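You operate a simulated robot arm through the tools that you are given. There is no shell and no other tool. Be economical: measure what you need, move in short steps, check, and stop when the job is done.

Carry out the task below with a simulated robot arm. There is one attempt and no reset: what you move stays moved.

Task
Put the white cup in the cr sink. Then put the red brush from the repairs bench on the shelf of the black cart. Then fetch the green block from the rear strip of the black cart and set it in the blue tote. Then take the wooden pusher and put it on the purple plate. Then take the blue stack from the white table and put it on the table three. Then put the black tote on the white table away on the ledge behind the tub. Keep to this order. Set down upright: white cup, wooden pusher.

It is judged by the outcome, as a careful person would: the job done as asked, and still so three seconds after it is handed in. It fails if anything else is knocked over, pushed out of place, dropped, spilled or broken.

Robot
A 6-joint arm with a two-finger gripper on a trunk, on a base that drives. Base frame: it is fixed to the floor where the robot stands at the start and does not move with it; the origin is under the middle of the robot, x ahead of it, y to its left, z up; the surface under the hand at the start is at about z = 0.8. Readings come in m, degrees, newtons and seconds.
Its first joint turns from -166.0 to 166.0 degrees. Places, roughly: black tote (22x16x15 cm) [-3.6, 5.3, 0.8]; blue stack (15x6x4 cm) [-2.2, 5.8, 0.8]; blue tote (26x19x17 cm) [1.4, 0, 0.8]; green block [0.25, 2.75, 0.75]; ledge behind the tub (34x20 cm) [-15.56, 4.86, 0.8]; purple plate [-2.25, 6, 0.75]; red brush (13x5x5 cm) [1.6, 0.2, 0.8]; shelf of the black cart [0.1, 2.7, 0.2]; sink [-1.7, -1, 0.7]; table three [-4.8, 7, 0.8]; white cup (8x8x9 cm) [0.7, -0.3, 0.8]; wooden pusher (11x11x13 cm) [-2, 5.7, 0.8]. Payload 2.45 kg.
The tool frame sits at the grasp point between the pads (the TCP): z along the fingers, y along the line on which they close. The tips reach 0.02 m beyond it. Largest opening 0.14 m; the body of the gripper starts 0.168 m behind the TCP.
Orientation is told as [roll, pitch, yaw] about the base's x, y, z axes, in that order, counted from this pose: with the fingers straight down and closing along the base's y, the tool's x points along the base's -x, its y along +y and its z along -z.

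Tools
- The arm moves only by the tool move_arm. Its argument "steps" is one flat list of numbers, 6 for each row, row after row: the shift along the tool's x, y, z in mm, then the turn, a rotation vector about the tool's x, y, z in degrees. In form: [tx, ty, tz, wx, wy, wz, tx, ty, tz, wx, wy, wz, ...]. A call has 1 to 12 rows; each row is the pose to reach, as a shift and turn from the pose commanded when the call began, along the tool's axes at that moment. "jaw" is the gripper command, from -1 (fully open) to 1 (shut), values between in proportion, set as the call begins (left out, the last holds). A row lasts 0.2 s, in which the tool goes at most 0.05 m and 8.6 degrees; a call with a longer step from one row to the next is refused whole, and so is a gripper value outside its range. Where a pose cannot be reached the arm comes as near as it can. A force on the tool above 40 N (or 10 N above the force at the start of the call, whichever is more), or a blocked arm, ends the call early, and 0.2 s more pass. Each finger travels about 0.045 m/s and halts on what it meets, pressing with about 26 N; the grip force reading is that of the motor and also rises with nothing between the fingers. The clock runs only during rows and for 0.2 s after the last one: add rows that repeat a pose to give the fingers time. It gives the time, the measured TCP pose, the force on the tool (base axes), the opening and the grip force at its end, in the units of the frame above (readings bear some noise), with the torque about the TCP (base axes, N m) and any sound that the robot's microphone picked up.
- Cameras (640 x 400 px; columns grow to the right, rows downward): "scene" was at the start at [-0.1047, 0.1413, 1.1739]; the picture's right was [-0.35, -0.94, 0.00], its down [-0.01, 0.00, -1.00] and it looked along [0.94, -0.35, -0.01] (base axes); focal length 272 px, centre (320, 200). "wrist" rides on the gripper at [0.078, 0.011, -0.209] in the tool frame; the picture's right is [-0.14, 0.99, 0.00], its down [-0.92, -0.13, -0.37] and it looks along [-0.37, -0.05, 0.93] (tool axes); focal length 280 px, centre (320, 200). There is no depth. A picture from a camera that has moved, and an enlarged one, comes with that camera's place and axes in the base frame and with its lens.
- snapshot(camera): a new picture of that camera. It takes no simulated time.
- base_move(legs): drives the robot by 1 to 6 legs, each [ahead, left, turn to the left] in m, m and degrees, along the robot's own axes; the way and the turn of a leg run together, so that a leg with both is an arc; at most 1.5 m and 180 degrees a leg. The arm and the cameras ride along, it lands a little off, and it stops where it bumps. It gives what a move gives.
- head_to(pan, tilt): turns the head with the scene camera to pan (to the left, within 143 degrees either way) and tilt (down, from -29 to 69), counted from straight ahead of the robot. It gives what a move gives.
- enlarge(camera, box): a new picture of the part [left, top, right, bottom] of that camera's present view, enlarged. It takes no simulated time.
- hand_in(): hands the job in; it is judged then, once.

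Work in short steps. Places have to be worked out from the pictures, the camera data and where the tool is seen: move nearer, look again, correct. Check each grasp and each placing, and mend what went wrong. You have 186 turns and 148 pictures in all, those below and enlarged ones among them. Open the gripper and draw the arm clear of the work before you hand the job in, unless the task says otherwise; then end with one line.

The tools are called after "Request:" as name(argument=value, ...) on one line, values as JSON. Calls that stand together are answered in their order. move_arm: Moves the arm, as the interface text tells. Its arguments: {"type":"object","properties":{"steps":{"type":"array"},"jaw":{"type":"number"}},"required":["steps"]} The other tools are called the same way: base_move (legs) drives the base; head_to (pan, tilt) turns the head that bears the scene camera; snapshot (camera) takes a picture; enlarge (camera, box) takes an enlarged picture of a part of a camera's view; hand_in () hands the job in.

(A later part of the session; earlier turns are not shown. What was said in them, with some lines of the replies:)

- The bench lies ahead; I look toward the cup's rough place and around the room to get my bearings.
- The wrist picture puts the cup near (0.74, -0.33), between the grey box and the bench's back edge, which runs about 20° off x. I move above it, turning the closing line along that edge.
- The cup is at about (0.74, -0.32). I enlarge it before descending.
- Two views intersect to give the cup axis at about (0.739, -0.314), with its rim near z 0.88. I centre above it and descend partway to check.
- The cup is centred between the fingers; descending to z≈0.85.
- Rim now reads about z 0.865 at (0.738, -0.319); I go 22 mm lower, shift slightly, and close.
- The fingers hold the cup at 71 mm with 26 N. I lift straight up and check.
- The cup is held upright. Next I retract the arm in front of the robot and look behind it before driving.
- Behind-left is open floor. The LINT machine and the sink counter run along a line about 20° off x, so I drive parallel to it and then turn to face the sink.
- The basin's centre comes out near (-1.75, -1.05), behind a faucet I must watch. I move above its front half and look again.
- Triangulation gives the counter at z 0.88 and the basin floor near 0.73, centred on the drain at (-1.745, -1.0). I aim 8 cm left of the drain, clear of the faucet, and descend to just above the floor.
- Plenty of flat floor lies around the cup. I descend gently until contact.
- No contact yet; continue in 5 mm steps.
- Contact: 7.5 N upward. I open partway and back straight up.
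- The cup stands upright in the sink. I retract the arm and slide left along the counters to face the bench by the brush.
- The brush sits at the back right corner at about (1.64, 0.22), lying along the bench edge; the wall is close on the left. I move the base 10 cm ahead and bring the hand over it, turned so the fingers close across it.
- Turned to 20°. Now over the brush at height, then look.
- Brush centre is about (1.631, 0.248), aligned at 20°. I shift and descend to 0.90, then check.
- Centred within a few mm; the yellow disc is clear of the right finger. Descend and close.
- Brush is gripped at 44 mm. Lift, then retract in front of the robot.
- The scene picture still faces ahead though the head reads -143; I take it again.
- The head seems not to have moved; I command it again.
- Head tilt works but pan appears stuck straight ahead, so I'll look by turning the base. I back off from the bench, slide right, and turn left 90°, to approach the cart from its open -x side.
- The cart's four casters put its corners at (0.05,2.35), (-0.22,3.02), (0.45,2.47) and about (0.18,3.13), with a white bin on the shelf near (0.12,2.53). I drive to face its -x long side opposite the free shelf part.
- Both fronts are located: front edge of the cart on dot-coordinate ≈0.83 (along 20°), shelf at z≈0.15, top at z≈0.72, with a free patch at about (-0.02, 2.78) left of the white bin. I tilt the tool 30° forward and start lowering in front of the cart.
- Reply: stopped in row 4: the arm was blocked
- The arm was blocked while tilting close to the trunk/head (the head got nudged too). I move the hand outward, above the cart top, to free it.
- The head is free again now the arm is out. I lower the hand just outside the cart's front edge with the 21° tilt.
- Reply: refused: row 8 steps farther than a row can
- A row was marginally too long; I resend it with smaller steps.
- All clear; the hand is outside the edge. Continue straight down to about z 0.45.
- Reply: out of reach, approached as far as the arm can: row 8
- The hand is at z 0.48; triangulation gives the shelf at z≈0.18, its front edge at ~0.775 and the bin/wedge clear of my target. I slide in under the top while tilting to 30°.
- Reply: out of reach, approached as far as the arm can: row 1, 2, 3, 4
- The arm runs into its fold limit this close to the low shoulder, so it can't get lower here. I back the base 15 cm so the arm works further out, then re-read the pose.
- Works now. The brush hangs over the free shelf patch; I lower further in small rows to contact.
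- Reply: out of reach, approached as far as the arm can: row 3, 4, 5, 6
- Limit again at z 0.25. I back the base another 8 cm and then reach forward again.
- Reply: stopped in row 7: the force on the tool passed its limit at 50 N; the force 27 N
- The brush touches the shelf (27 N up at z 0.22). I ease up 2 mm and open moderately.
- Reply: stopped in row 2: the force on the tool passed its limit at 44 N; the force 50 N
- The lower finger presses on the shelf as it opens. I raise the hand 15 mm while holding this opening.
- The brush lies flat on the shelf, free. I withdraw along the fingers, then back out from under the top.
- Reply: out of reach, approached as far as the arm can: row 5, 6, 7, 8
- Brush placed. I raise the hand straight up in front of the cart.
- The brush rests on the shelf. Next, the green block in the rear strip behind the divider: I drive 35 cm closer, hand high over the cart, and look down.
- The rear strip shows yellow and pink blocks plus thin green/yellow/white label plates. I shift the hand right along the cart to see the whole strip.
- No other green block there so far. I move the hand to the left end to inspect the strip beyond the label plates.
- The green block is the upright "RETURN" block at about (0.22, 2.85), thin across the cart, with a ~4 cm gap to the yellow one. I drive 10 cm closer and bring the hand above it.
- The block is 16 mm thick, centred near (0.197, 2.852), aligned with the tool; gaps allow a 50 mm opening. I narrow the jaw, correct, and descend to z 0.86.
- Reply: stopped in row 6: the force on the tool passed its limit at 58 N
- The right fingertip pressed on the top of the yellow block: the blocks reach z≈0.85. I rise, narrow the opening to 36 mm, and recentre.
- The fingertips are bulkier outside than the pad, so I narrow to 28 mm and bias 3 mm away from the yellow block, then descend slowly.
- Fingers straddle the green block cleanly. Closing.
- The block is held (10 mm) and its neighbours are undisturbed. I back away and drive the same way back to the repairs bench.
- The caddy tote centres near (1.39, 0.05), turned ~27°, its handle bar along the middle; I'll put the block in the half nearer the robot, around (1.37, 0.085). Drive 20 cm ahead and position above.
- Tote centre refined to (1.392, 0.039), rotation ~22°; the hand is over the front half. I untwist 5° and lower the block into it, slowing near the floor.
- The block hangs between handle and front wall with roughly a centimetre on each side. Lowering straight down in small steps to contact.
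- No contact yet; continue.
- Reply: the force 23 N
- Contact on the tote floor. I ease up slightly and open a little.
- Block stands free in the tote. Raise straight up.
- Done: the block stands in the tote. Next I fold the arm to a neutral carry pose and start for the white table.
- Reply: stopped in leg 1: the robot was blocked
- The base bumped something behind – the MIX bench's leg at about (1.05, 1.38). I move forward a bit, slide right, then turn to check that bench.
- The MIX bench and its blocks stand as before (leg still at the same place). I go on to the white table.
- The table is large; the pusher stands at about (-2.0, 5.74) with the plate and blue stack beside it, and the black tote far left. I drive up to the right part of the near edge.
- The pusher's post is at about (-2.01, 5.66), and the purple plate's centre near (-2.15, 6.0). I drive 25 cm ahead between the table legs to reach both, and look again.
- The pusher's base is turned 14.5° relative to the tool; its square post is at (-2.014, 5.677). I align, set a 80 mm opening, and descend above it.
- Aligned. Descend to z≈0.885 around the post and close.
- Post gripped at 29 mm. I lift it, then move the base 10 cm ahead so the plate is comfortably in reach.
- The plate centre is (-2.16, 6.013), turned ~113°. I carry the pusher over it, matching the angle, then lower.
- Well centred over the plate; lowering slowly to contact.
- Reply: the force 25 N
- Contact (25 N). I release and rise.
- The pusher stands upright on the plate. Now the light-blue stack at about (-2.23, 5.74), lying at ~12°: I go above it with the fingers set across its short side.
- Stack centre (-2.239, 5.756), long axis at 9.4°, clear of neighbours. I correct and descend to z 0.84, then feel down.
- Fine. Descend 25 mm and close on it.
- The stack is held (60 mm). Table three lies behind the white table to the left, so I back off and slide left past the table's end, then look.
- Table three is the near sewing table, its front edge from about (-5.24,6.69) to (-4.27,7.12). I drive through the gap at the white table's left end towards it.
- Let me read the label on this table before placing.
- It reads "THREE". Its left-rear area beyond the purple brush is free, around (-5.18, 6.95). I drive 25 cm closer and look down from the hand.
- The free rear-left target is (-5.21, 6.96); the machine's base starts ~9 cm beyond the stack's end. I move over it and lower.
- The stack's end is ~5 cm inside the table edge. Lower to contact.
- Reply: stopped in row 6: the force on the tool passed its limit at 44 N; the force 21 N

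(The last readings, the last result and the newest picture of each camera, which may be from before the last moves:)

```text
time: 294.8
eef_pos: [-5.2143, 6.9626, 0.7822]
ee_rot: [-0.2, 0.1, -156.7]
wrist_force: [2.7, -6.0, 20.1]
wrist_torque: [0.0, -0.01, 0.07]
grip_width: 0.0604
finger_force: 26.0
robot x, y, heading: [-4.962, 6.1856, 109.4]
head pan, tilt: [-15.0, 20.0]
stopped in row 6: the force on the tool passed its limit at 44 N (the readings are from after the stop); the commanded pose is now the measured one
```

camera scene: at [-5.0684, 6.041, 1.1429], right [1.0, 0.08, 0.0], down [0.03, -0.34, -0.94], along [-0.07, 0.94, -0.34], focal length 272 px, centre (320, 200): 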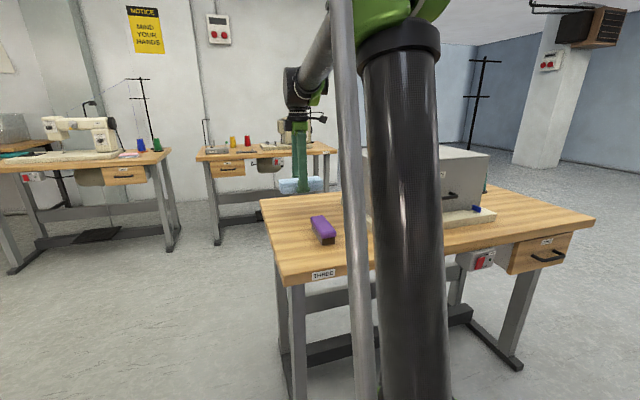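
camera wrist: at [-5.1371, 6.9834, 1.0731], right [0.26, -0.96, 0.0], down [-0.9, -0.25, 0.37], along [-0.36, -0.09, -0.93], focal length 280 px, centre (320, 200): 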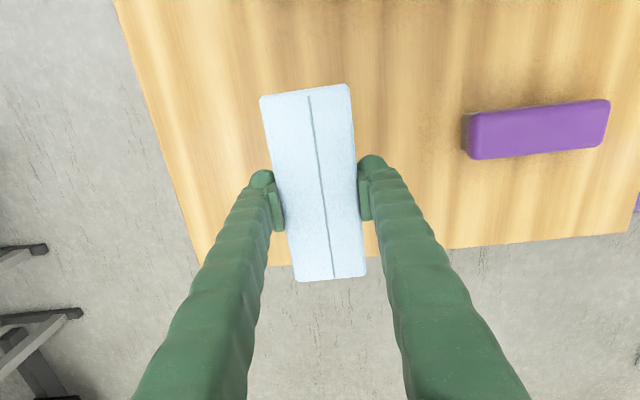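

Contact at z 0.782. I ease up, release and rise.

Request:
move_arm(steps=[0, 0, -3, 0, 0, 0, 0, 0, -3, 0, 0, 0, 0, 0, -3, 0, 0, 0, 0, 0, -3, 0, 0, 0], jaw=-0.3)

Request:
move_arm(steps=[0, 0, -30, 0, 0, 0, 0, 0, -75, 0, 0, 0, 0, 0, -120, 0, 0, 0, 0, 0, -165, 0, 0, 0, 0, 0, -210, 0, 0, 0, 0, 0, -255, 0, 0, 0, 0, 0, -300, 0, 0, 0, 0, 0, -345, 0, 0, 0, 0, 0, -380, 0, 0, 0])

Request:
snapshot(camera="wrist")

```text
time: 295.8
eef_pos: [-5.2148, 6.9635, 0.7838]
ee_rot: [-0.3, 0.1, -156.7]
wrist_force: [0.0, -0.2, -0.7]
wrist_torque: [0.01, 0.0, 0.0]
grip_width: 0.0912
finger_force: 0.1
robot x, y, heading: [-4.9601, 6.1864, 109.7]
head pan, tilt: [-15.0, 20.0]
```

```text
time: 297.8
eef_pos: [-5.2171, 6.9625, 1.1643]
ee_rot: [-0.2, 0.2, -156.9]
wrist_force: [0.3, 0.6, 0.1]
wrist_torque: [0.02, -0.04, -0.04]
grip_width: 0.0912
finger_force: 0.0
robot x, y, heading: [-4.9577, 6.1878, 109.1]
head pan, tilt: [-15.0, 20.0]
```

```text
48 pictures are left
camera wrist: at [-5.1405, 6.9817, 1.3738], right [0.26, -0.96, 0.0], down [-0.9, -0.25, 0.37], along [-0.36, -0.09, -0.93], focal length 280 px, centre (320, 200)
```

wrist: 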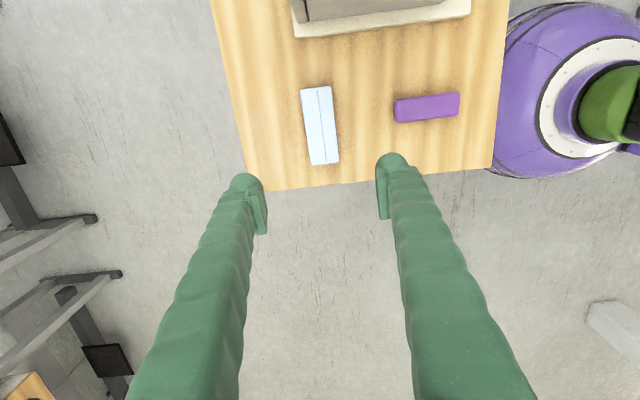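

The stack lies on table three. Next the black tote: I retrace the lane and come to the white table's near side in front of it.

Request:
base_move(legs=[[0, 0.4, 0.6], [-1.2, 0, 0], [-1.15, 0, 0], [0, -1.35, 0]])

Request:
head_to(pan=0, tilt=25)

Request:
snapshot(camera="scene")

Request:
snapshot(camera="wrist")

```text
time: 317.7
eef_pos: [-3.5402, 5.0887, 1.1644]
ee_rot: [-0.2, 0.1, -155.9]
wrist_force: [-0.9, 0.2, 0.2]
wrist_torque: [-0.05, 0.02, 0.01]
grip_width: 0.091
finger_force: 0.0
robot x, y, heading: [-3.2733, 4.3185, 110.4]
head pan, tilt: [-15.0, 20.0]
```

```text
time: 318.5
eef_pos: [-3.541, 5.0904, 1.1646]
ee_rot: [-0.2, 0.2, -155.9]
wrist_force: [0.8, -0.3, 0.0]
wrist_torque: [-0.01, -0.01, -0.01]
grip_width: 0.0908
finger_force: 0.1
robot x, y, heading: [-3.2734, 4.3183, 110.2]
head pan, tilt: [0.0, 25.0]
```

```text
47 pictures are left
camera scene: at [-3.403, 4.1635, 1.1348], right [0.94, 0.35, 0.0], down [0.15, -0.4, -0.91], along [-0.31, 0.85, -0.42], focal length 272 px, centre (320, 200)
```

scene: 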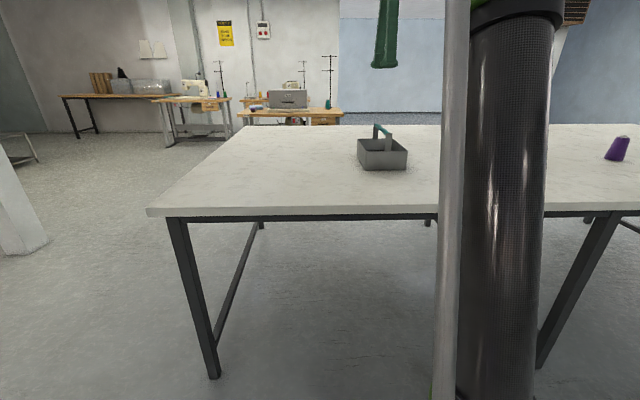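

```text
46 pictures are left
camera wrist: at [-3.465, 5.1093, 1.3734], right [0.28, -0.96, 0.0], down [-0.89, -0.26, 0.37], along [-0.35, -0.1, -0.93], focal length 280 px, centre (320, 200)
```

wrist: 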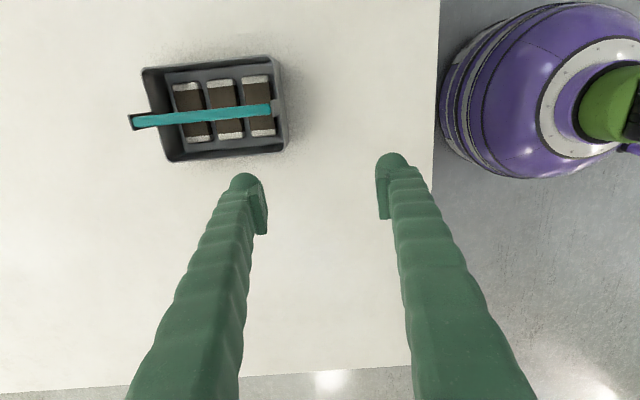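

The black tote is a caddy with three pieces inside and a teal handle bar; handle centre about (-3.55, 5.27, 0.93), running at ~112°. I drive 30 cm ahead and align the fingers across the handle.

Request:
base_move(legs=[[0.3, 0, 0]])

Request:
move_arm(steps=[4, 12, 0, 0, 0, 8, 8, 24, 0, 0, 0, 16, 12, 36, 0, 0, 0, 24, 16, 48, 0, 0, 0, 32, 20, 60, 0, 0, 0, 40, 24, 72, 0, 0, 0, 48, 28, 84, 0, 0, 0, 56, 32, 96, 0, 0, 0, 64, 36, 108, 0, 0, 0, 72, 40, 120, 0, 0, 0, 80, 46, 131, 0, 0, 0, 88, 46, 131, 0, 0, 0, 92.4])

Request:
snapshot(camera="wrist")

Request:
snapshot(camera="scene")

```text
time: 320.5
eef_pos: [-3.6485, 5.3663, 1.1641]
ee_rot: [-0.2, 0.1, -155.6]
wrist_force: [0.6, 0.2, 0.6]
wrist_torque: [0.02, 0.0, 0.0]
grip_width: 0.0909
finger_force: 0.1
robot x, y, heading: [-3.3748, 4.5984, 110.7]
head pan, tilt: [0.0, 25.0]
```

```text
time: 323.1
eef_pos: [-3.5525, 5.2649, 1.1649]
ee_rot: [-0.1, -0.2, 111.8]
wrist_force: [-1.1, 0.2, -0.5]
wrist_torque: [0.04, 0.03, 0.01]
grip_width: 0.091
finger_force: 0.1
robot x, y, heading: [-3.3751, 4.5947, 110.3]
head pan, tilt: [0.0, 25.0]
```

```text
45 pictures are left
camera wrist: at [-3.5331, 5.1869, 1.3744], right [-0.97, -0.24, 0.0], down [-0.22, 0.9, 0.37], along [-0.09, 0.36, -0.93], focal length 280 px, centre (320, 200)
```

wrist: 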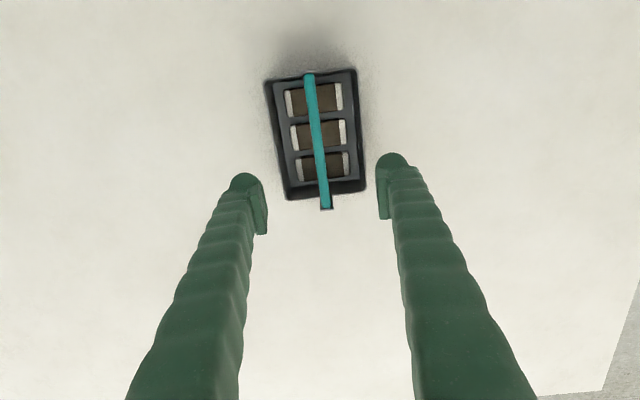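

```text
44 pictures are left
camera scene: at [-3.5062, 4.4417, 1.1348], right [0.94, 0.35, 0.0], down [0.15, -0.4, -0.91], along [-0.32, 0.85, -0.42], focal length 272 px, centre (320, 200)
```

scene: 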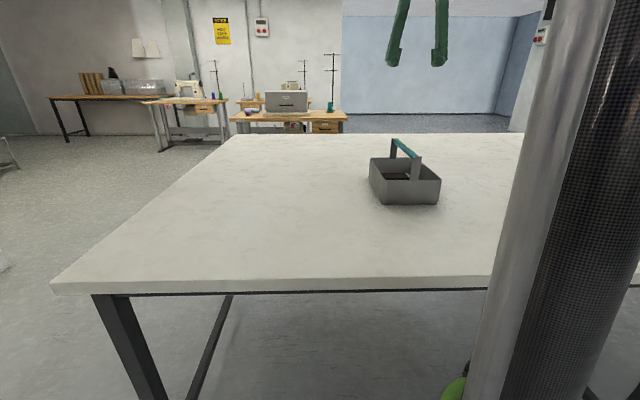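

Centred over the handle. Descend to z≈0.95 and look at the relation.

Request:
move_arm(steps=[-4, 0, 45, 0, 0, 0, -4, 0, 90, 0, 0, 0, -4, 0, 135, 0, 0, 0, -4, 0, 180, 0, 0, 0, -4, 0, 215, 0, 0, 0])

Request:
snapshot(camera="wrist")

Request:
enlarge(camera="scene", box=[330, 100, 490, 220])

```text
time: 324.3
eef_pos: [-3.5533, 5.2714, 0.9496]
ee_rot: [-0.1, -0.2, 111.9]
wrist_force: [0.5, -0.6, -0.5]
wrist_torque: [0.02, -0.01, -0.03]
grip_width: 0.0911
finger_force: 0.1
robot x, y, heading: [-3.3742, 4.5975, 110.8]
head pan, tilt: [0.0, 25.0]
```

```text
43 pictures are left
camera wrist: at [-3.5336, 5.1925, 1.1583], right [-0.97, -0.24, 0.0], down [-0.23, 0.9, 0.37], along [-0.09, 0.36, -0.93], focal length 280 px, centre (320, 200)
```

wrist: 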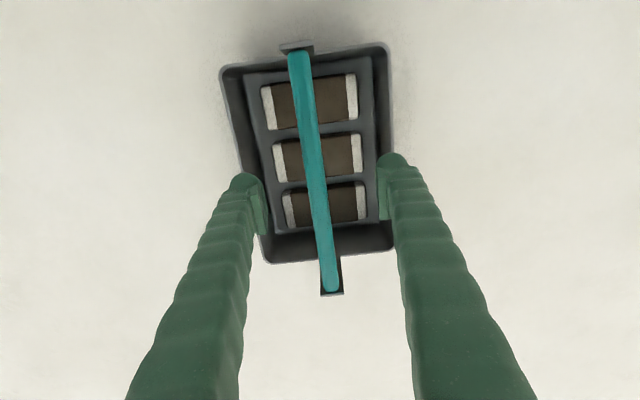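

```text
3.33 times, centred on (410, 160) of scene
camera zoom: at [-3.5062, 4.4416, 1.1348], right [0.94, 0.35, 0.0], down [0.15, -0.4, -0.91], along [-0.32, 0.85, -0.42], focal length 906 px, centre (20, 333)
```

zoom: 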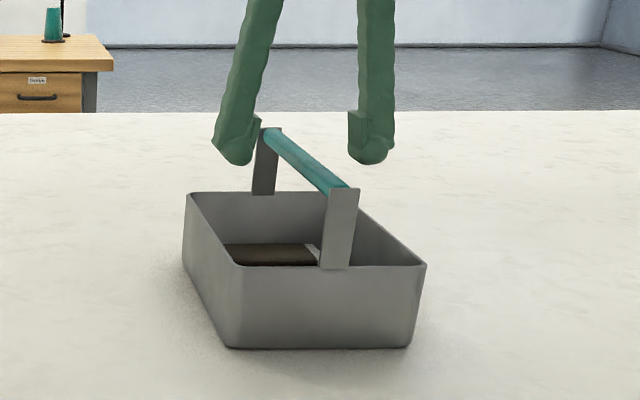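

Handle bar height works out to z≈0.936 with its middle right at the TCP. Descend 20 mm and close.

Request:
move_arm(steps=[0, 0, 10, 0, 0, 0, 0, 0, 21, 0, 0, 0])

Request:
move_arm(steps=[0, 0, 0, 0, 0, 0, 0, 0, 0, 0, 0, 0, 0, 0, 0, 0, 0, 0, 0, 0, 0, 0, 0, 0, 0, 0, 0, 0, 0, 0], jaw=1)

Request:
move_arm(steps=[0, 0, -8, 0, 0, 0, 0, 0, -16, 0, 0, 0, 0, 0, -30, 0, 0, 0, 0, 0, -50, 0, 0, 0])

Request:
snapshot(camera="wrist")

Request:
enlarge(camera="scene", box=[330, 80, 490, 220])

```text
time: 324.9
eef_pos: [-3.5536, 5.2717, 0.9278]
ee_rot: [-0.1, -0.1, 112.0]
wrist_force: [0.9, -0.1, -0.2]
wrist_torque: [0.04, -0.04, 0.02]
grip_width: 0.0909
finger_force: 0.0
robot x, y, heading: [-3.3727, 4.599, 110.4]
head pan, tilt: [0.0, 25.0]
```

```text
time: 326.1
eef_pos: [-3.5534, 5.2706, 0.9287]
ee_rot: [-0.1, -0.2, 111.9]
wrist_force: [1.1, 0.4, -0.8]
wrist_torque: [0.02, 0.0, 0.0]
grip_width: 0.0118
finger_force: 21.4
robot x, y, heading: [-3.3741, 4.5958, 110.5]
head pan, tilt: [0.0, 25.0]
```

```text
time: 327.1
eef_pos: [-3.5526, 5.2707, 0.9787]
ee_rot: [-0.1, -0.2, 111.9]
wrist_force: [0.1, 0.1, -5.2]
wrist_torque: [0.01, 0.03, -0.02]
grip_width: 0.0116
finger_force: 25.5
robot x, y, heading: [-3.3775, 4.5989, 110.7]
head pan, tilt: [0.0, 25.0]
```

```text
41 pictures are left
camera wrist: at [-3.5338, 5.1931, 1.1869], right [-0.97, -0.24, 0.0], down [-0.23, 0.9, 0.37], along [-0.09, 0.36, -0.93], focal length 280 px, centre (320, 200)
```

wrist: 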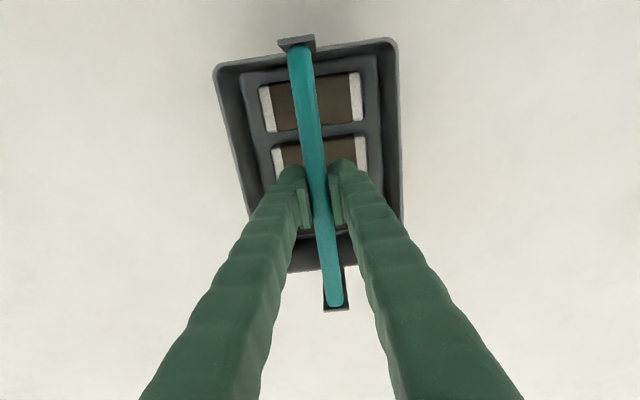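

```text
2.86 times, centred on (410, 150) of scene
camera zoom: at [-3.5063, 4.4418, 1.1348], right [0.94, 0.35, 0.0], down [0.15, -0.4, -0.91], along [-0.32, 0.85, -0.42], focal length 777 px, centre (63, 343)
```

zoom: 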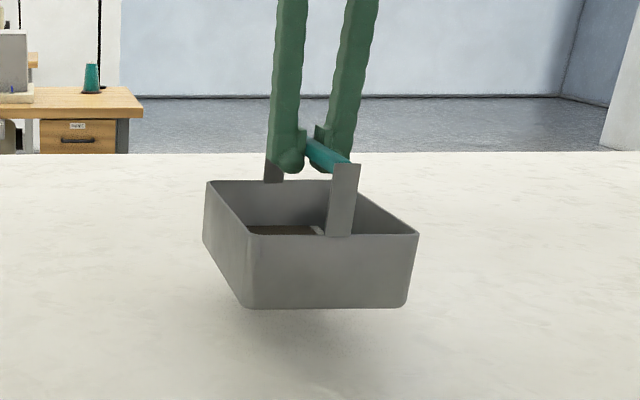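

The tote hangs level (about 0.5 kg). I raise it, back off, and turn to face -x to see the way to the tub.

Request:
move_arm(steps=[0, 0, -40, 0, 0, 0, 0, 0, -80, 0, 0, 0, 0, 0, -120, 0, 0, 0, 0, 0, -150, 0, 0, 0])

Request:
base_move(legs=[[-0.5, 0, 0], [0, 0, 67]])

Request:
head_to(pan=0, tilt=8)

Request:
snapshot(camera="scene")

```text
time: 328.1
eef_pos: [-3.5531, 5.2706, 1.1287]
ee_rot: [-0.1, -0.2, 111.9]
wrist_force: [-0.2, 0.2, -6.2]
wrist_torque: [0.0, -0.02, 0.0]
grip_width: 0.0117
finger_force: 26.4
robot x, y, heading: [-3.3724, 4.5972, 110.7]
head pan, tilt: [0.0, 25.0]
```

```text
time: 334.0
eef_pos: [-3.8918, 4.2352, 1.128]
ee_rot: [-0.1, -0.2, 178.9]
wrist_force: [0.1, -0.3, -5.0]
wrist_torque: [-0.02, -0.02, 0.01]
grip_width: 0.0114
finger_force: 26.2
robot x, y, heading: [-3.2015, 4.1345, 177.5]
head pan, tilt: [0.0, 25.0]
```

```text
time: 334.8
eef_pos: [-3.8912, 4.2338, 1.1286]
ee_rot: [-0.2, -0.3, 179.0]
wrist_force: [0.0, 0.0, -5.0]
wrist_torque: [0.01, -0.01, 0.03]
grip_width: 0.0117
finger_force: 26.0
robot x, y, heading: [-3.204, 4.1281, 177.7]
head pan, tilt: [0.0, 8.0]
```

```text
39 pictures are left
camera scene: at [-3.1122, 3.9507, 1.1624], right [0.04, 1.0, 0.0], down [0.14, -0.01, -0.99], along [-0.99, 0.04, -0.14], focal length 272 px, centre (320, 200)
```

scene: 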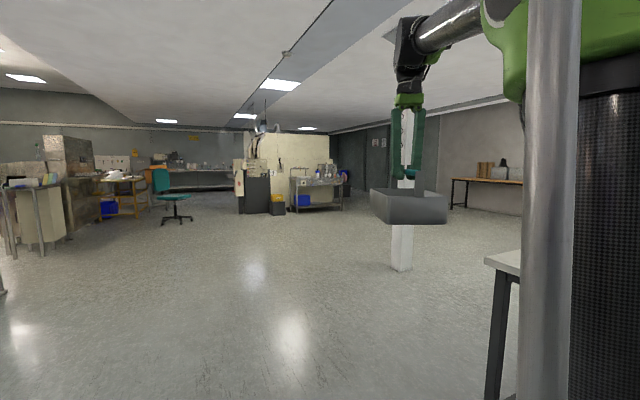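

The way ahead looks clear; the tub must be beyond the beige partition at x≈-9.5. I drive about 4.5 m ahead, staying left of the post at (-6, 4.95).

Request:
base_move(legs=[[1.4, 0.15, 0], [1.4, 0.1, 0], [1.4, 0, 0]])

Request:
snapshot(camera="scene")

```text
time: 355.2
eef_pos: [-8.1502, 4.2311, 1.1277]
ee_rot: [-0.1, -0.2, 177.3]
wrist_force: [-0.1, -0.5, -5.2]
wrist_torque: [0.0, 0.0, -0.03]
grip_width: 0.0116
finger_force: 26.3
robot x, y, heading: [-7.4635, 4.1095, 175.9]
head pan, tilt: [0.0, 8.0]
```

```text
38 pictures are left
camera scene: at [-7.3802, 3.9262, 1.1624], right [0.07, 1.0, 0.0], down [0.14, -0.01, -0.99], along [-0.99, 0.07, -0.14], focal length 272 px, centre (320, 200)
```

scene: 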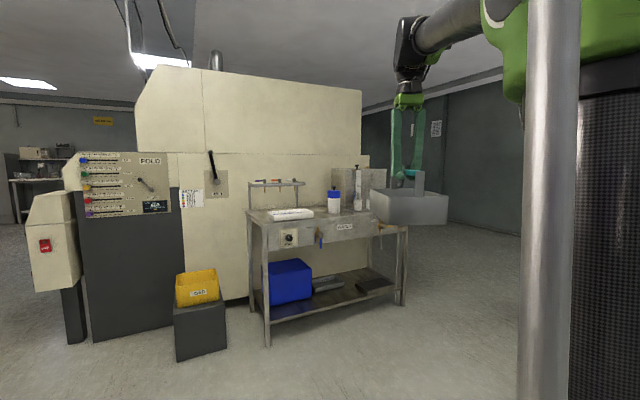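

A large press with a table blocks straight ahead; the passage is on its right. I slide right to y≈5.6 and advance.

Request:
base_move(legs=[[0, 0, 4], [0.2, -1.45, 0], [1.2, -0.1, 0]])

Request:
snapshot(camera="scene")

```text
time: 365.3
eef_pos: [-8.7384, 5.6662, 1.1282]
ee_rot: [-0.1, -0.2, 177.9]
wrist_force: [0.2, 0.3, -5.5]
wrist_torque: [-0.03, 0.02, -0.01]
grip_width: 0.0133
finger_force: 25.8
robot x, y, heading: [-8.0524, 5.5551, 176.4]
head pan, tilt: [0.0, 8.0]
stopped in leg 3: the robot was blocked; the commanded pose is now the measured one
```

```text
37 pictures are left
camera scene: at [-7.9665, 5.3685, 1.1624], right [0.06, 1.0, 0.0], down [0.14, -0.01, -0.99], along [-0.99, 0.06, -0.14], focal length 272 px, centre (320, 200)
```

scene: 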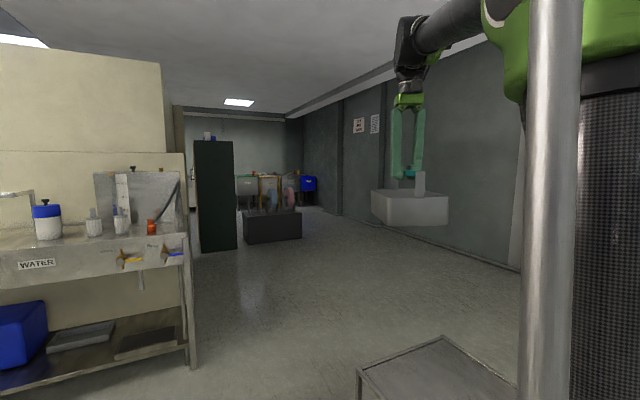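

Blocked by a low metal stand directly ahead. I tilt the head down to see it.

Request:
head_to(pan=-10, tilt=40)

Request:
snapshot(camera="scene")

Request:
snapshot(camera="wrist")

```text
time: 366.2
eef_pos: [-8.7385, 5.666, 1.1283]
ee_rot: [-0.2, -0.2, 177.7]
wrist_force: [-0.1, -0.8, -4.5]
wrist_torque: [0.0, 0.02, 0.0]
grip_width: 0.0134
finger_force: 25.9
robot x, y, heading: [-8.0538, 5.5473, 176.5]
head pan, tilt: [-10.0, 40.0]
```

```text
36 pictures are left
camera scene: at [-7.9568, 5.3826, 1.1116], right [0.23, 0.97, 0.0], down [0.62, -0.15, -0.77], along [-0.75, 0.18, -0.64], focal length 272 px, centre (320, 200)
```

scene: 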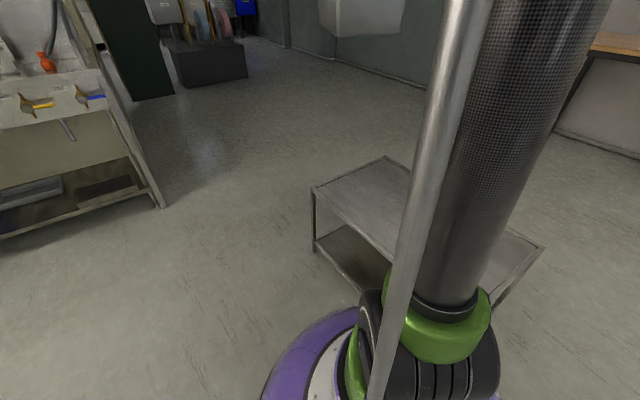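

```text
35 pictures are left
camera wrist: at [-8.6603, 5.6506, 1.3377], right [-0.17, -0.98, 0.0], down [-0.91, 0.16, 0.37], along [-0.37, 0.07, -0.93], focal length 280 px, centre (320, 200)
```

wrist: 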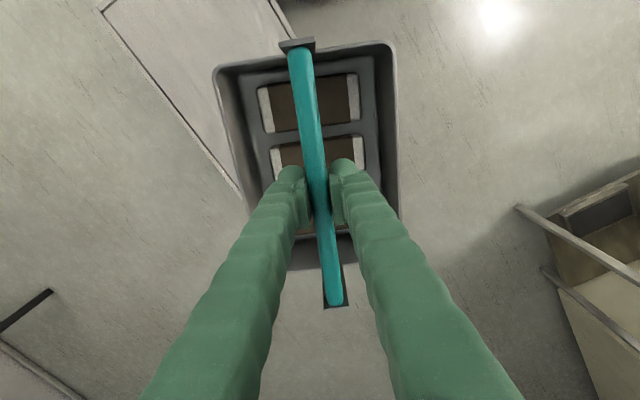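

An empty low stand; its left corner is at (-8.8, 5.55). I back off, pass through the gap between it and the WATER table, then bear right.

Request:
base_move(legs=[[-0.25, 0.43, 3.5], [1.1, 0.0, 0], [0.6, -0.18, 0], [0.7, -0.3, 0]])

Request:
head_to(pan=0, tilt=15)

Request:
snapshot(camera="scene")

```text
time: 381.3
eef_pos: [-10.9154, 5.6284, 1.1289]
ee_rot: [-0.1, -0.2, -177.9]
wrist_force: [0.0, 0.6, -5.0]
wrist_torque: [-0.02, 0.0, -0.02]
grip_width: 0.0138
finger_force: 26.5
robot x, y, heading: [-10.2205, 5.5654, -179.3]
head pan, tilt: [-10.0, 40.0]
```

```text
time: 382.1
eef_pos: [-10.9156, 5.6266, 1.128]
ee_rot: [-0.2, -0.3, -177.9]
wrist_force: [-0.3, -0.1, -6.0]
wrist_torque: [-0.02, 0.01, -0.01]
grip_width: 0.0137
finger_force: 26.7
robot x, y, heading: [-10.2211, 5.5655, -179.1]
head pan, tilt: [0.0, 15.0]
```

```text
34 pictures are left
camera scene: at [-10.1245, 5.3875, 1.151], right [-0.01, 1.0, 0.0], down [0.26, 0.0, -0.97], along [-0.97, -0.01, -0.26], focal length 272 px, centre (320, 200)
```

scene: 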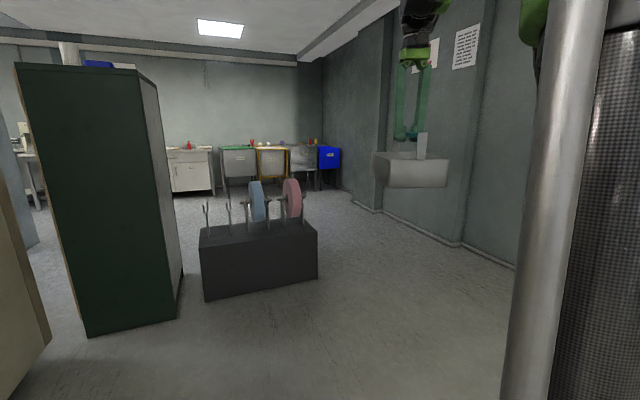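

The tub units stand at the far wall (the target projects to about pixel (296,146)). I pass right of the dark box of rolls and look again.

Request:
base_move(legs=[[0.7, -0.38, 0], [1.3, 0, 0]])

Request:
head_to(pan=15, tilt=15)

Request:
snapshot(camera="scene")

```text
time: 392.5
eef_pos: [-12.9045, 6.0032, 1.1281]
ee_rot: [0.0, -0.3, -178.3]
wrist_force: [-0.5, 0.6, -5.1]
wrist_torque: [-0.02, 0.0, 0.01]
grip_width: 0.0137
finger_force: 26.0
robot x, y, heading: [-12.214, 5.9342, -179.6]
head pan, tilt: [0.0, 15.0]
```

```text
time: 393.3
eef_pos: [-12.9042, 6.0017, 1.1286]
ee_rot: [-0.1, -0.2, -178.3]
wrist_force: [0.3, -0.3, -6.0]
wrist_torque: [0.01, -0.02, 0.01]
grip_width: 0.0142
finger_force: 26.1
robot x, y, heading: [-12.2124, 5.9344, -180.0]
head pan, tilt: [15.0, 15.0]
```

```text
33 pictures are left
camera scene: at [-12.1106, 5.7326, 1.1511], right [-0.26, 0.96, 0.0], down [0.25, 0.07, -0.97], along [-0.93, -0.25, -0.26], focal length 272 px, centre (320, 200)
```

scene: 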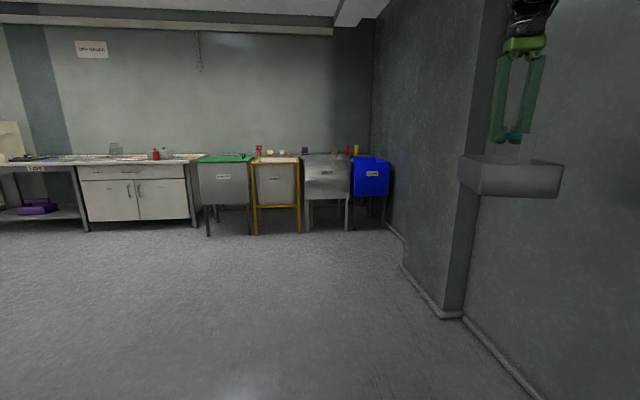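

Request:
enlarge(camera="scene", box=[190, 130, 410, 240])

Request:
snapshot(camera="wrist")

```text
2.91 times, centred on (300, 185) of scene
camera zoom: at [-12.1106, 5.7326, 1.1511], right [-0.26, 0.96, 0.0], down [0.25, 0.07, -0.97], along [-0.93, -0.25, -0.26], focal length 791 px, centre (378, 244)
```

zoom: 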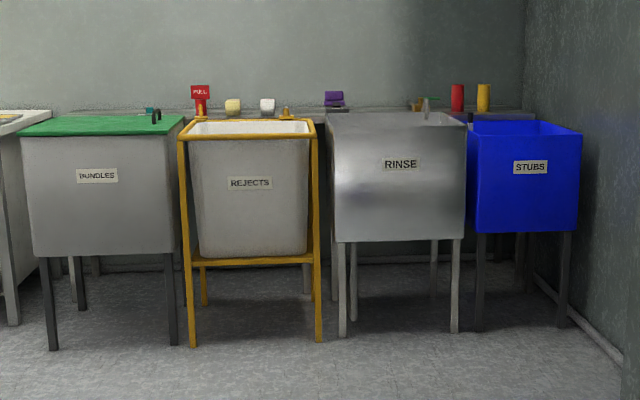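

```text
31 pictures are left
camera wrist: at [-12.824, 5.992, 1.3377], right [-0.11, -0.99, 0.0], down [-0.92, 0.1, 0.37], along [-0.37, 0.04, -0.93], focal length 280 px, centre (320, 200)
```

wrist: 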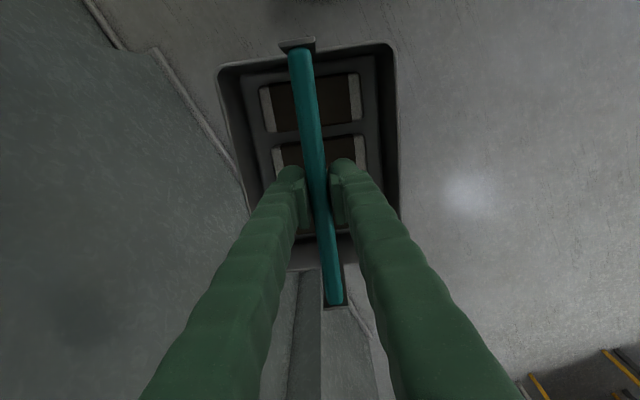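

The target lies behind the RINSE tub, whose front is near (-14.95, 5.06), facing about 22°. I turn to heading 202° and drive up to it.

Request:
base_move(legs=[[0, 0, 22.5], [1.0, 0, 0], [0.9, -0.05, 0], [0, -0.25, 0]])

Request:
head_to(pan=0, tilt=25)

Request:
snapshot(camera="scene")

Request:
snapshot(camera="wrist")

```text
time: 405.4
eef_pos: [-14.7645, 5.2887, 1.1291]
ee_rot: [-0.1, -0.2, -156.8]
wrist_force: [-0.1, 0.3, -5.6]
wrist_torque: [0.02, -0.03, 0.02]
grip_width: 0.0141
finger_force: 26.0
robot x, y, heading: [-14.1, 5.4834, -158.2]
head pan, tilt: [15.0, 15.0]
```

```text
time: 406.2
eef_pos: [-14.7644, 5.2894, 1.1275]
ee_rot: [-0.1, -0.2, -156.4]
wrist_force: [-0.5, 0.2, -5.7]
wrist_torque: [0.04, -0.04, 0.05]
grip_width: 0.0141
finger_force: 26.0
robot x, y, heading: [-14.0949, 5.4792, -157.6]
head pan, tilt: [0.0, 25.0]
```

```text
30 pictures are left
camera scene: at [-13.9398, 5.3528, 1.1349], right [-0.38, 0.93, 0.0], down [0.39, 0.16, -0.91], along [-0.84, -0.34, -0.42], focal length 272 px, centre (320, 200)
```

scene: 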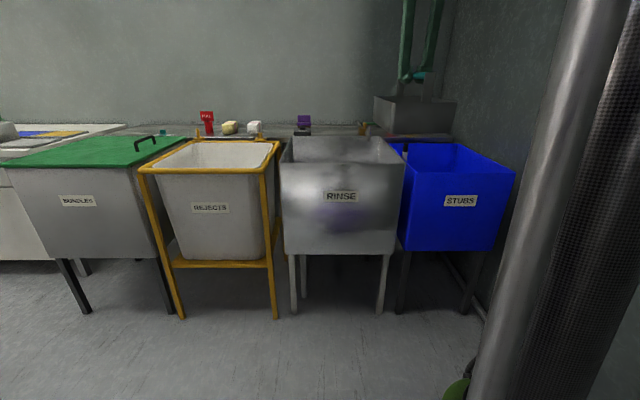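

```text
29 pictures are left
camera wrist: at [-14.6874, 5.3089, 1.3377], right [0.27, -0.96, 0.0], down [-0.89, -0.25, 0.37], along [-0.36, -0.1, -0.93], focal length 280 px, centre (320, 200)
```

wrist: 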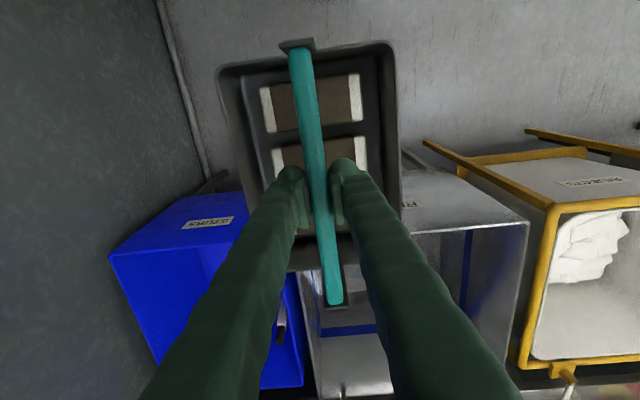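

Request:
enlarge(camera="scene", box=[260, 95, 420, 195])

```text
4.00 times, centred on (340, 145) of scene
camera zoom: at [-13.9398, 5.3528, 1.1349], right [-0.38, 0.93, 0.0], down [0.39, 0.16, -0.91], along [-0.84, -0.34, -0.42], focal length 1088 px, centre (240, 420)
```

zoom: 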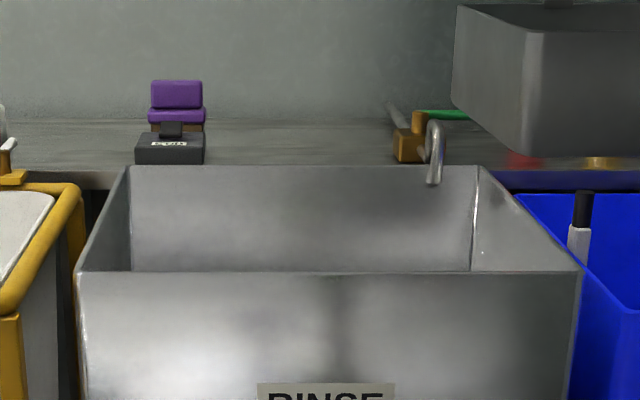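

The ledge behind RINSE is free between a black stamp (left) and a brass tap (right): about 27 cm, centred near w-coordinate 10.385, depth f≈-12.51. I turn the tote 90° so its length is parallel to the wall, then advance the base.

Request:
move_arm(steps=[0, 0, 0, 0, 0, -8, 0, 0, 0, 0, 0, -16, 0, 0, 0, 0, 0, -24, 0, 0, 0, 0, 0, -32, 0, 0, 0, 0, 0, -40, 0, 0, 0, 0, 0, -48, 0, 0, 0, 0, 0, -56, 0, 0, 0, 0, 0, -64, 0, 0, 0, 0, 0, -72, 0, 0, 0, 0, 0, -80, 0, 0, 0, 0, 0, -88, 0, 0, 0, 0, 0, -90])

Request:
base_move(legs=[[0.3, 0.1, 0], [0.28, 0, 0]])

Request:
snapshot(camera="scene")

Request:
snapshot(camera="wrist")

```text
time: 408.8
eef_pos: [-14.7642, 5.2884, 1.1291]
ee_rot: [-0.3, 0.1, -66.6]
wrist_force: [-0.4, 0.5, -5.9]
wrist_torque: [-0.01, 0.01, -0.04]
grip_width: 0.0142
finger_force: 25.7
robot x, y, heading: [-14.097, 5.4828, -157.9]
head pan, tilt: [0.0, 25.0]
```

```text
time: 412.5
eef_pos: [-15.2688, 4.9797, 1.1267]
ee_rot: [-0.2, 0.1, -66.8]
wrist_force: [0.4, -0.6, -5.1]
wrist_torque: [-0.02, -0.01, -0.03]
grip_width: 0.0145
finger_force: 26.2
robot x, y, heading: [-14.6012, 5.1716, -158.1]
head pan, tilt: [0.0, 25.0]
```

```text
27 pictures are left
camera scene: at [-14.4438, 5.0414, 1.1348], right [-0.37, 0.93, 0.0], down [0.39, 0.16, -0.91], along [-0.84, -0.34, -0.42], focal length 272 px, centre (320, 200)
```

scene: 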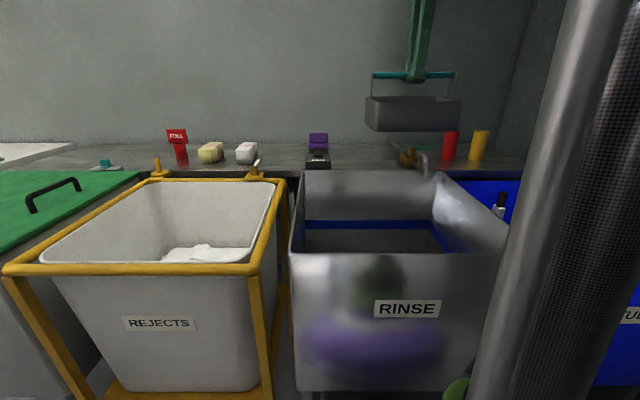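

```text
26 pictures are left
camera wrist: at [-15.2884, 5.0539, 1.3379], right [0.96, 0.26, 0.0], down [0.25, -0.9, 0.37], along [0.09, -0.36, -0.93], focal length 280 px, centre (320, 200)
```

wrist: 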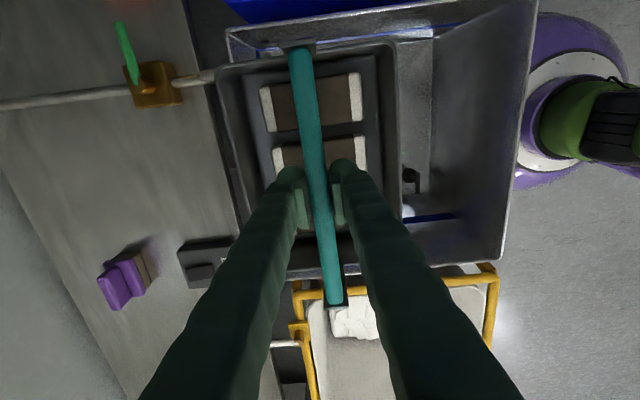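

The ledge is at z≈0.79 with free span w 10.256–10.53; target centre w 10.393, f -12.52. I nudge the base 4 cm ahead and reach out at height.

Request:
base_move(legs=[[0.04, 0, 0]])

Request:
move_arm(steps=[-9, -45, 0, 0, 0, 0, -18, -90, 0, 0, 0, 0, -27, -135, 0, 0, 0, 0, -36, -180, 0, 0, 0, 0, -45, -225, 0, 0, 0, 0, -52, -262, 0, 0, 0, 0, -52, -262, 0, 0, 0, 0])

Request:
snapshot(camera="wrist")

Request:
snapshot(camera="scene")

```text
time: 413.4
eef_pos: [-15.3065, 4.9655, 1.1282]
ee_rot: [-0.1, 0.1, -66.7]
wrist_force: [0.2, -1.0, -4.4]
wrist_torque: [0.01, -0.01, 0.02]
grip_width: 0.0144
finger_force: 26.6
robot x, y, heading: [-14.64, 5.1493, -158.2]
head pan, tilt: [0.0, 25.0]
```

```text
time: 415.0
eef_pos: [-15.5265, 4.8141, 1.1277]
ee_rot: [-0.2, 0.1, -66.7]
wrist_force: [0.2, -0.3, -4.9]
wrist_torque: [-0.01, 0.01, 0.0]
grip_width: 0.0142
finger_force: 26.0
robot x, y, heading: [-14.638, 5.1544, -158.2]
head pan, tilt: [0.0, 25.0]
```

```text
25 pictures are left
camera wrist: at [-15.5458, 4.8878, 1.3371], right [0.96, 0.26, 0.0], down [0.25, -0.9, 0.37], along [0.09, -0.36, -0.93], focal length 280 px, centre (320, 200)
```

wrist: 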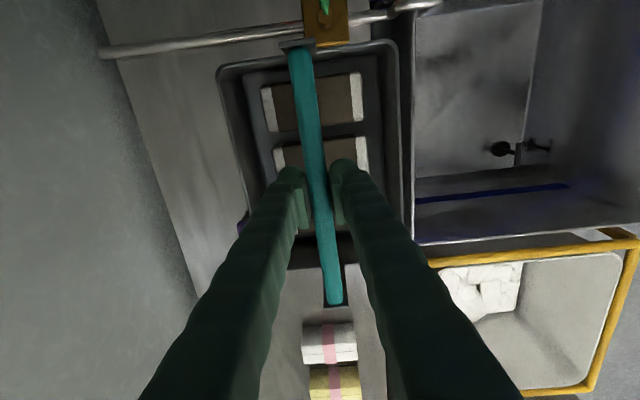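

```text
24 pictures are left
camera scene: at [-14.481, 5.0263, 1.1348], right [-0.37, 0.93, 0.0], down [0.39, 0.16, -0.91], along [-0.84, -0.34, -0.42], focal length 272 px, centre (320, 200)
```

scene: 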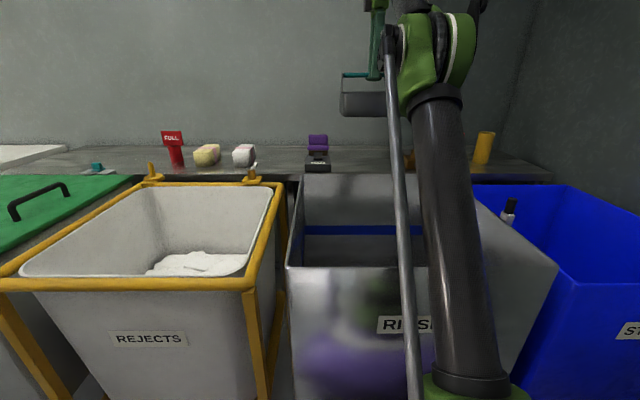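

The tote hangs over the free ledge with ~3.5 cm to the tap and stamp on either side. I lower it to just above the ledge.

Request:
move_arm(steps=[0, -5, 30, 0, 0, 0, 0, -5, 65, 0, 0, 0, 0, -5, 100, 0, 0, 0, 0, -5, 130, 0, 0, 0, 0, -5, 155, 0, 0, 0])

Request:
snapshot(camera="wrist")

Request:
enlarge(camera="scene", box=[260, 60, 440, 190])

```text
time: 416.2
eef_pos: [-15.5324, 4.8132, 0.9731]
ee_rot: [-0.1, 0.1, -66.7]
wrist_force: [0.4, 0.8, -5.4]
wrist_torque: [-0.01, 0.02, -0.01]
grip_width: 0.014
finger_force: 25.9
robot x, y, heading: [-14.6373, 5.1558, -158.0]
head pan, tilt: [0.0, 25.0]
```

```text
23 pictures are left
camera wrist: at [-15.5516, 4.8872, 1.1816], right [0.96, 0.26, 0.0], down [0.25, -0.9, 0.37], along [0.09, -0.36, -0.93], focal length 280 px, centre (320, 200)
```

wrist: 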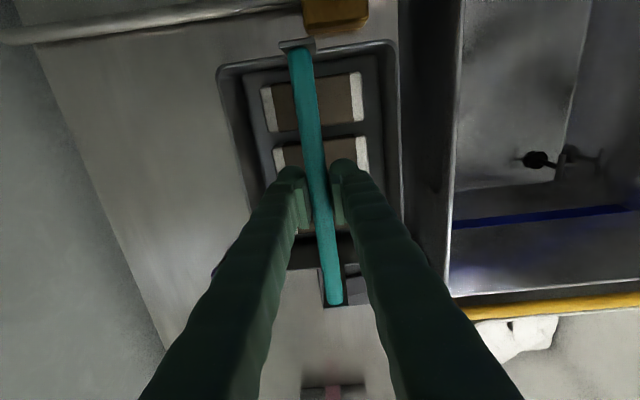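

```text
3.08 times, centred on (350, 125) of scene
camera zoom: at [-14.481, 5.0263, 1.1348], right [-0.37, 0.93, 0.0], down [0.39, 0.16, -0.91], along [-0.84, -0.34, -0.42], focal length 837 px, centre (228, 431)
```

zoom: 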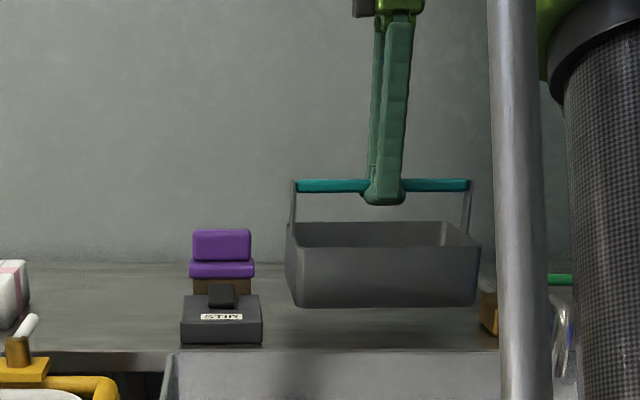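

Gaps of ~3 cm to the tap and ~4 cm to the stamp are confirmed. Lower slowly to contact.

Request:
move_arm(steps=[-3, 0, 10, 0, 0, 0, -3, 0, 20, 0, 0, 0, -3, 0, 28, 0, 0, 0, -3, 0, 33, 0, 0, 0, -3, 0, 38, 0, 0, 0, -3, 0, 43, 0, 0, 0, -3, 0, 48, 0, 0, 0, -3, 0, 53, 0, 0, 0])

```text
time: 418.0
eef_pos: [-15.5299, 4.8112, 0.9221]
ee_rot: [-0.2, 0.2, -66.8]
wrist_force: [-0.6, -0.7, 21.2]
wrist_torque: [-0.04, -0.01, 0.0]
grip_width: 0.0113
finger_force: 26.1
robot x, y, heading: [-14.6411, 5.1532, -158.2]
head pan, tilt: [0.0, 25.0]
```

Contact (21 N up). I look quickly, then ease and open.

Request:
move_arm(steps=[0, 0, -2, 0, 0, 0, 0, 0, -2, 0, 0, 0, 0, 0, -2, 0, 0, 0, 0, 0, -2, 0, 0, 0], jaw=0.2)

Request:
snapshot(camera="wrist")

Request:
enlarge(camera="scene", box=[260, 60, 440, 190])

```text
time: 419.0
eef_pos: [-15.5298, 4.81, 0.9234]
ee_rot: [-0.2, 0.0, -66.8]
wrist_force: [-0.6, -0.3, -0.1]
wrist_torque: [0.03, 0.02, 0.0]
grip_width: 0.0561
finger_force: 0.1
robot x, y, heading: [-14.6421, 5.1562, -158.2]
head pan, tilt: [0.0, 25.0]
```

```text
21 pictures are left
camera wrist: at [-15.5499, 4.885, 1.1329], right [0.96, 0.26, 0.0], down [0.25, -0.9, 0.37], along [0.09, -0.36, -0.93], focal length 280 px, centre (320, 200)
```

wrist: 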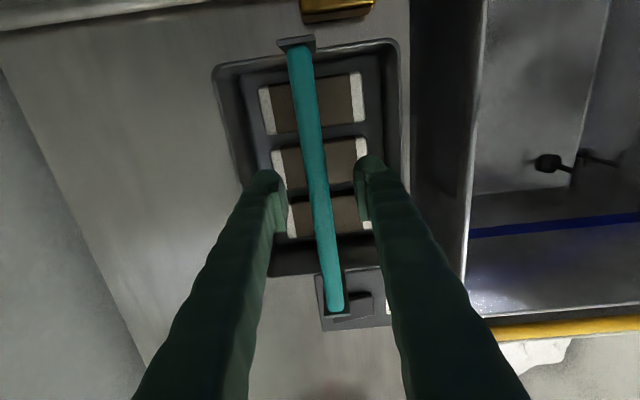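

```text
3.08 times, centred on (350, 125) of scene
camera zoom: at [-14.4809, 5.0264, 1.1348], right [-0.37, 0.93, 0.0], down [0.39, 0.16, -0.91], along [-0.84, -0.34, -0.42], focal length 837 px, centre (228, 431)
```

zoom: 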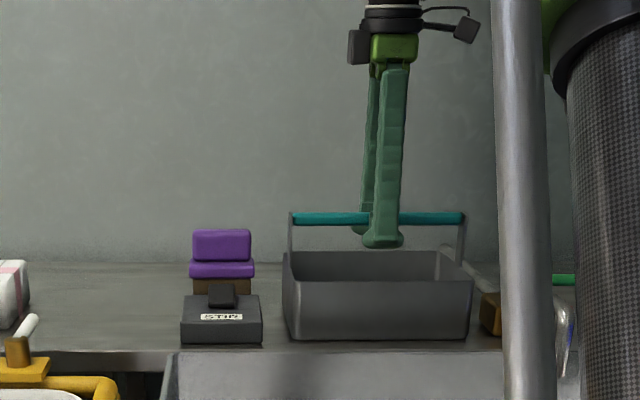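

The tote rests on the ledge, about 3 cm inside its front edge, untouched neighbours. I rise straight up and draw back.

Request:
move_arm(steps=[0, 0, -25, 0, 0, 0, 0, 0, -65, 0, 0, 0, 0, 0, -110, 0, 0, 0, 0, 0, -155, 0, 0, 0, 0, 0, -200, 0, 0, 0, 0, 0, -230, 0, 0, 0])

Request:
move_arm(steps=[0, 45, 0, 0, 0, 0, 0, 90, 0, 0, 0, 0, 0, 135, 0, 0, 0, 0, 0, 180, 0, 0, 0, 0, 0, 225, 0, 0, 0, 0, 0, 270, 0, 0, 0, 0])

Request:
base_move(legs=[[-0.4, 0, 0]])

Request:
snapshot(camera="scene")

```text
time: 420.4
eef_pos: [-15.5211, 4.8131, 1.147]
ee_rot: [-0.1, 0.1, -66.8]
wrist_force: [0.6, -0.5, -0.1]
wrist_torque: [0.0, 0.03, 0.0]
grip_width: 0.0559
finger_force: 0.0
out of reach, approached as far as the arm can: row 6
robot x, y, heading: [-14.6355, 5.1566, -158.1]
head pan, tilt: [0.0, 25.0]
```

```text
time: 421.8
eef_pos: [-15.2733, 4.9165, 1.1426]
ee_rot: [-0.3, -0.1, -67.0]
wrist_force: [-1.1, 0.1, -0.2]
wrist_torque: [0.03, -0.12, 0.01]
grip_width: 0.056
finger_force: 0.1
robot x, y, heading: [-14.6358, 5.154, -158.4]
head pan, tilt: [0.0, 25.0]
```

```text
time: 424.3
eef_pos: [-14.8917, 5.0713, 1.1431]
ee_rot: [-0.2, 0.0, -67.1]
wrist_force: [-0.4, 0.9, 0.9]
wrist_torque: [0.0, 0.03, -0.01]
grip_width: 0.056
finger_force: 0.1
robot x, y, heading: [-14.2547, 5.3055, -158.2]
head pan, tilt: [0.0, 25.0]
```

```text
19 pictures are left
camera scene: at [-14.0994, 5.1782, 1.1348], right [-0.37, 0.93, 0.0], down [0.39, 0.16, -0.91], along [-0.84, -0.33, -0.42], focal length 272 px, centre (320, 200)
```

scene: 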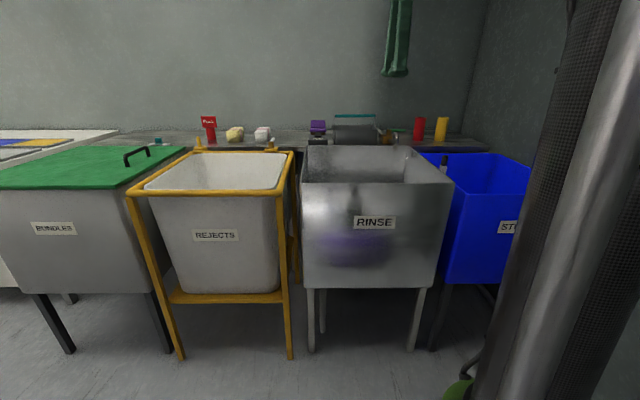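

The tote rests on the ledge behind the RINSE tub and everything around it stands as before. I open the gripper fully before handing in.

Request:
move_arm(steps=[0, 0, 0, 0, 0, 0, 0, 0, 0, 0, 0, 0, 0, 0, 0, 0, 0, 0, 0, 0, 0, 0, 0, 0, 0, 0, 0, 0, 0, 0], jaw=-1)

Request:
hand_in()

```text
time: 425.5
eef_pos: [-14.8915, 5.0718, 1.1433]
ee_rot: [-0.3, 0.0, -67.0]
wrist_force: [-0.8, 0.0, 0.0]
wrist_torque: [-0.01, 0.0, -0.01]
grip_width: 0.1399
finger_force: 0.0
robot x, y, heading: [-14.2547, 5.3063, -158.2]
head pan, tilt: [0.0, 25.0]
```

```text
The job is handed in.
```

All six items were set down in the order asked, each checked by picture after release: cup in the CARE-bench sink (the only sink I found), brush on the cart shelf, green "RETURN" block in the blue tote, pusher upright on the plate, blue stack on table three, and black tote on the ledge behind the RINSE tub; along the way the base bumped the MIX bench (checked, unmoved) and an empty low stand (not re-measured), and a fingertip pressed on the yellow block beside the green one (it still stood in place).
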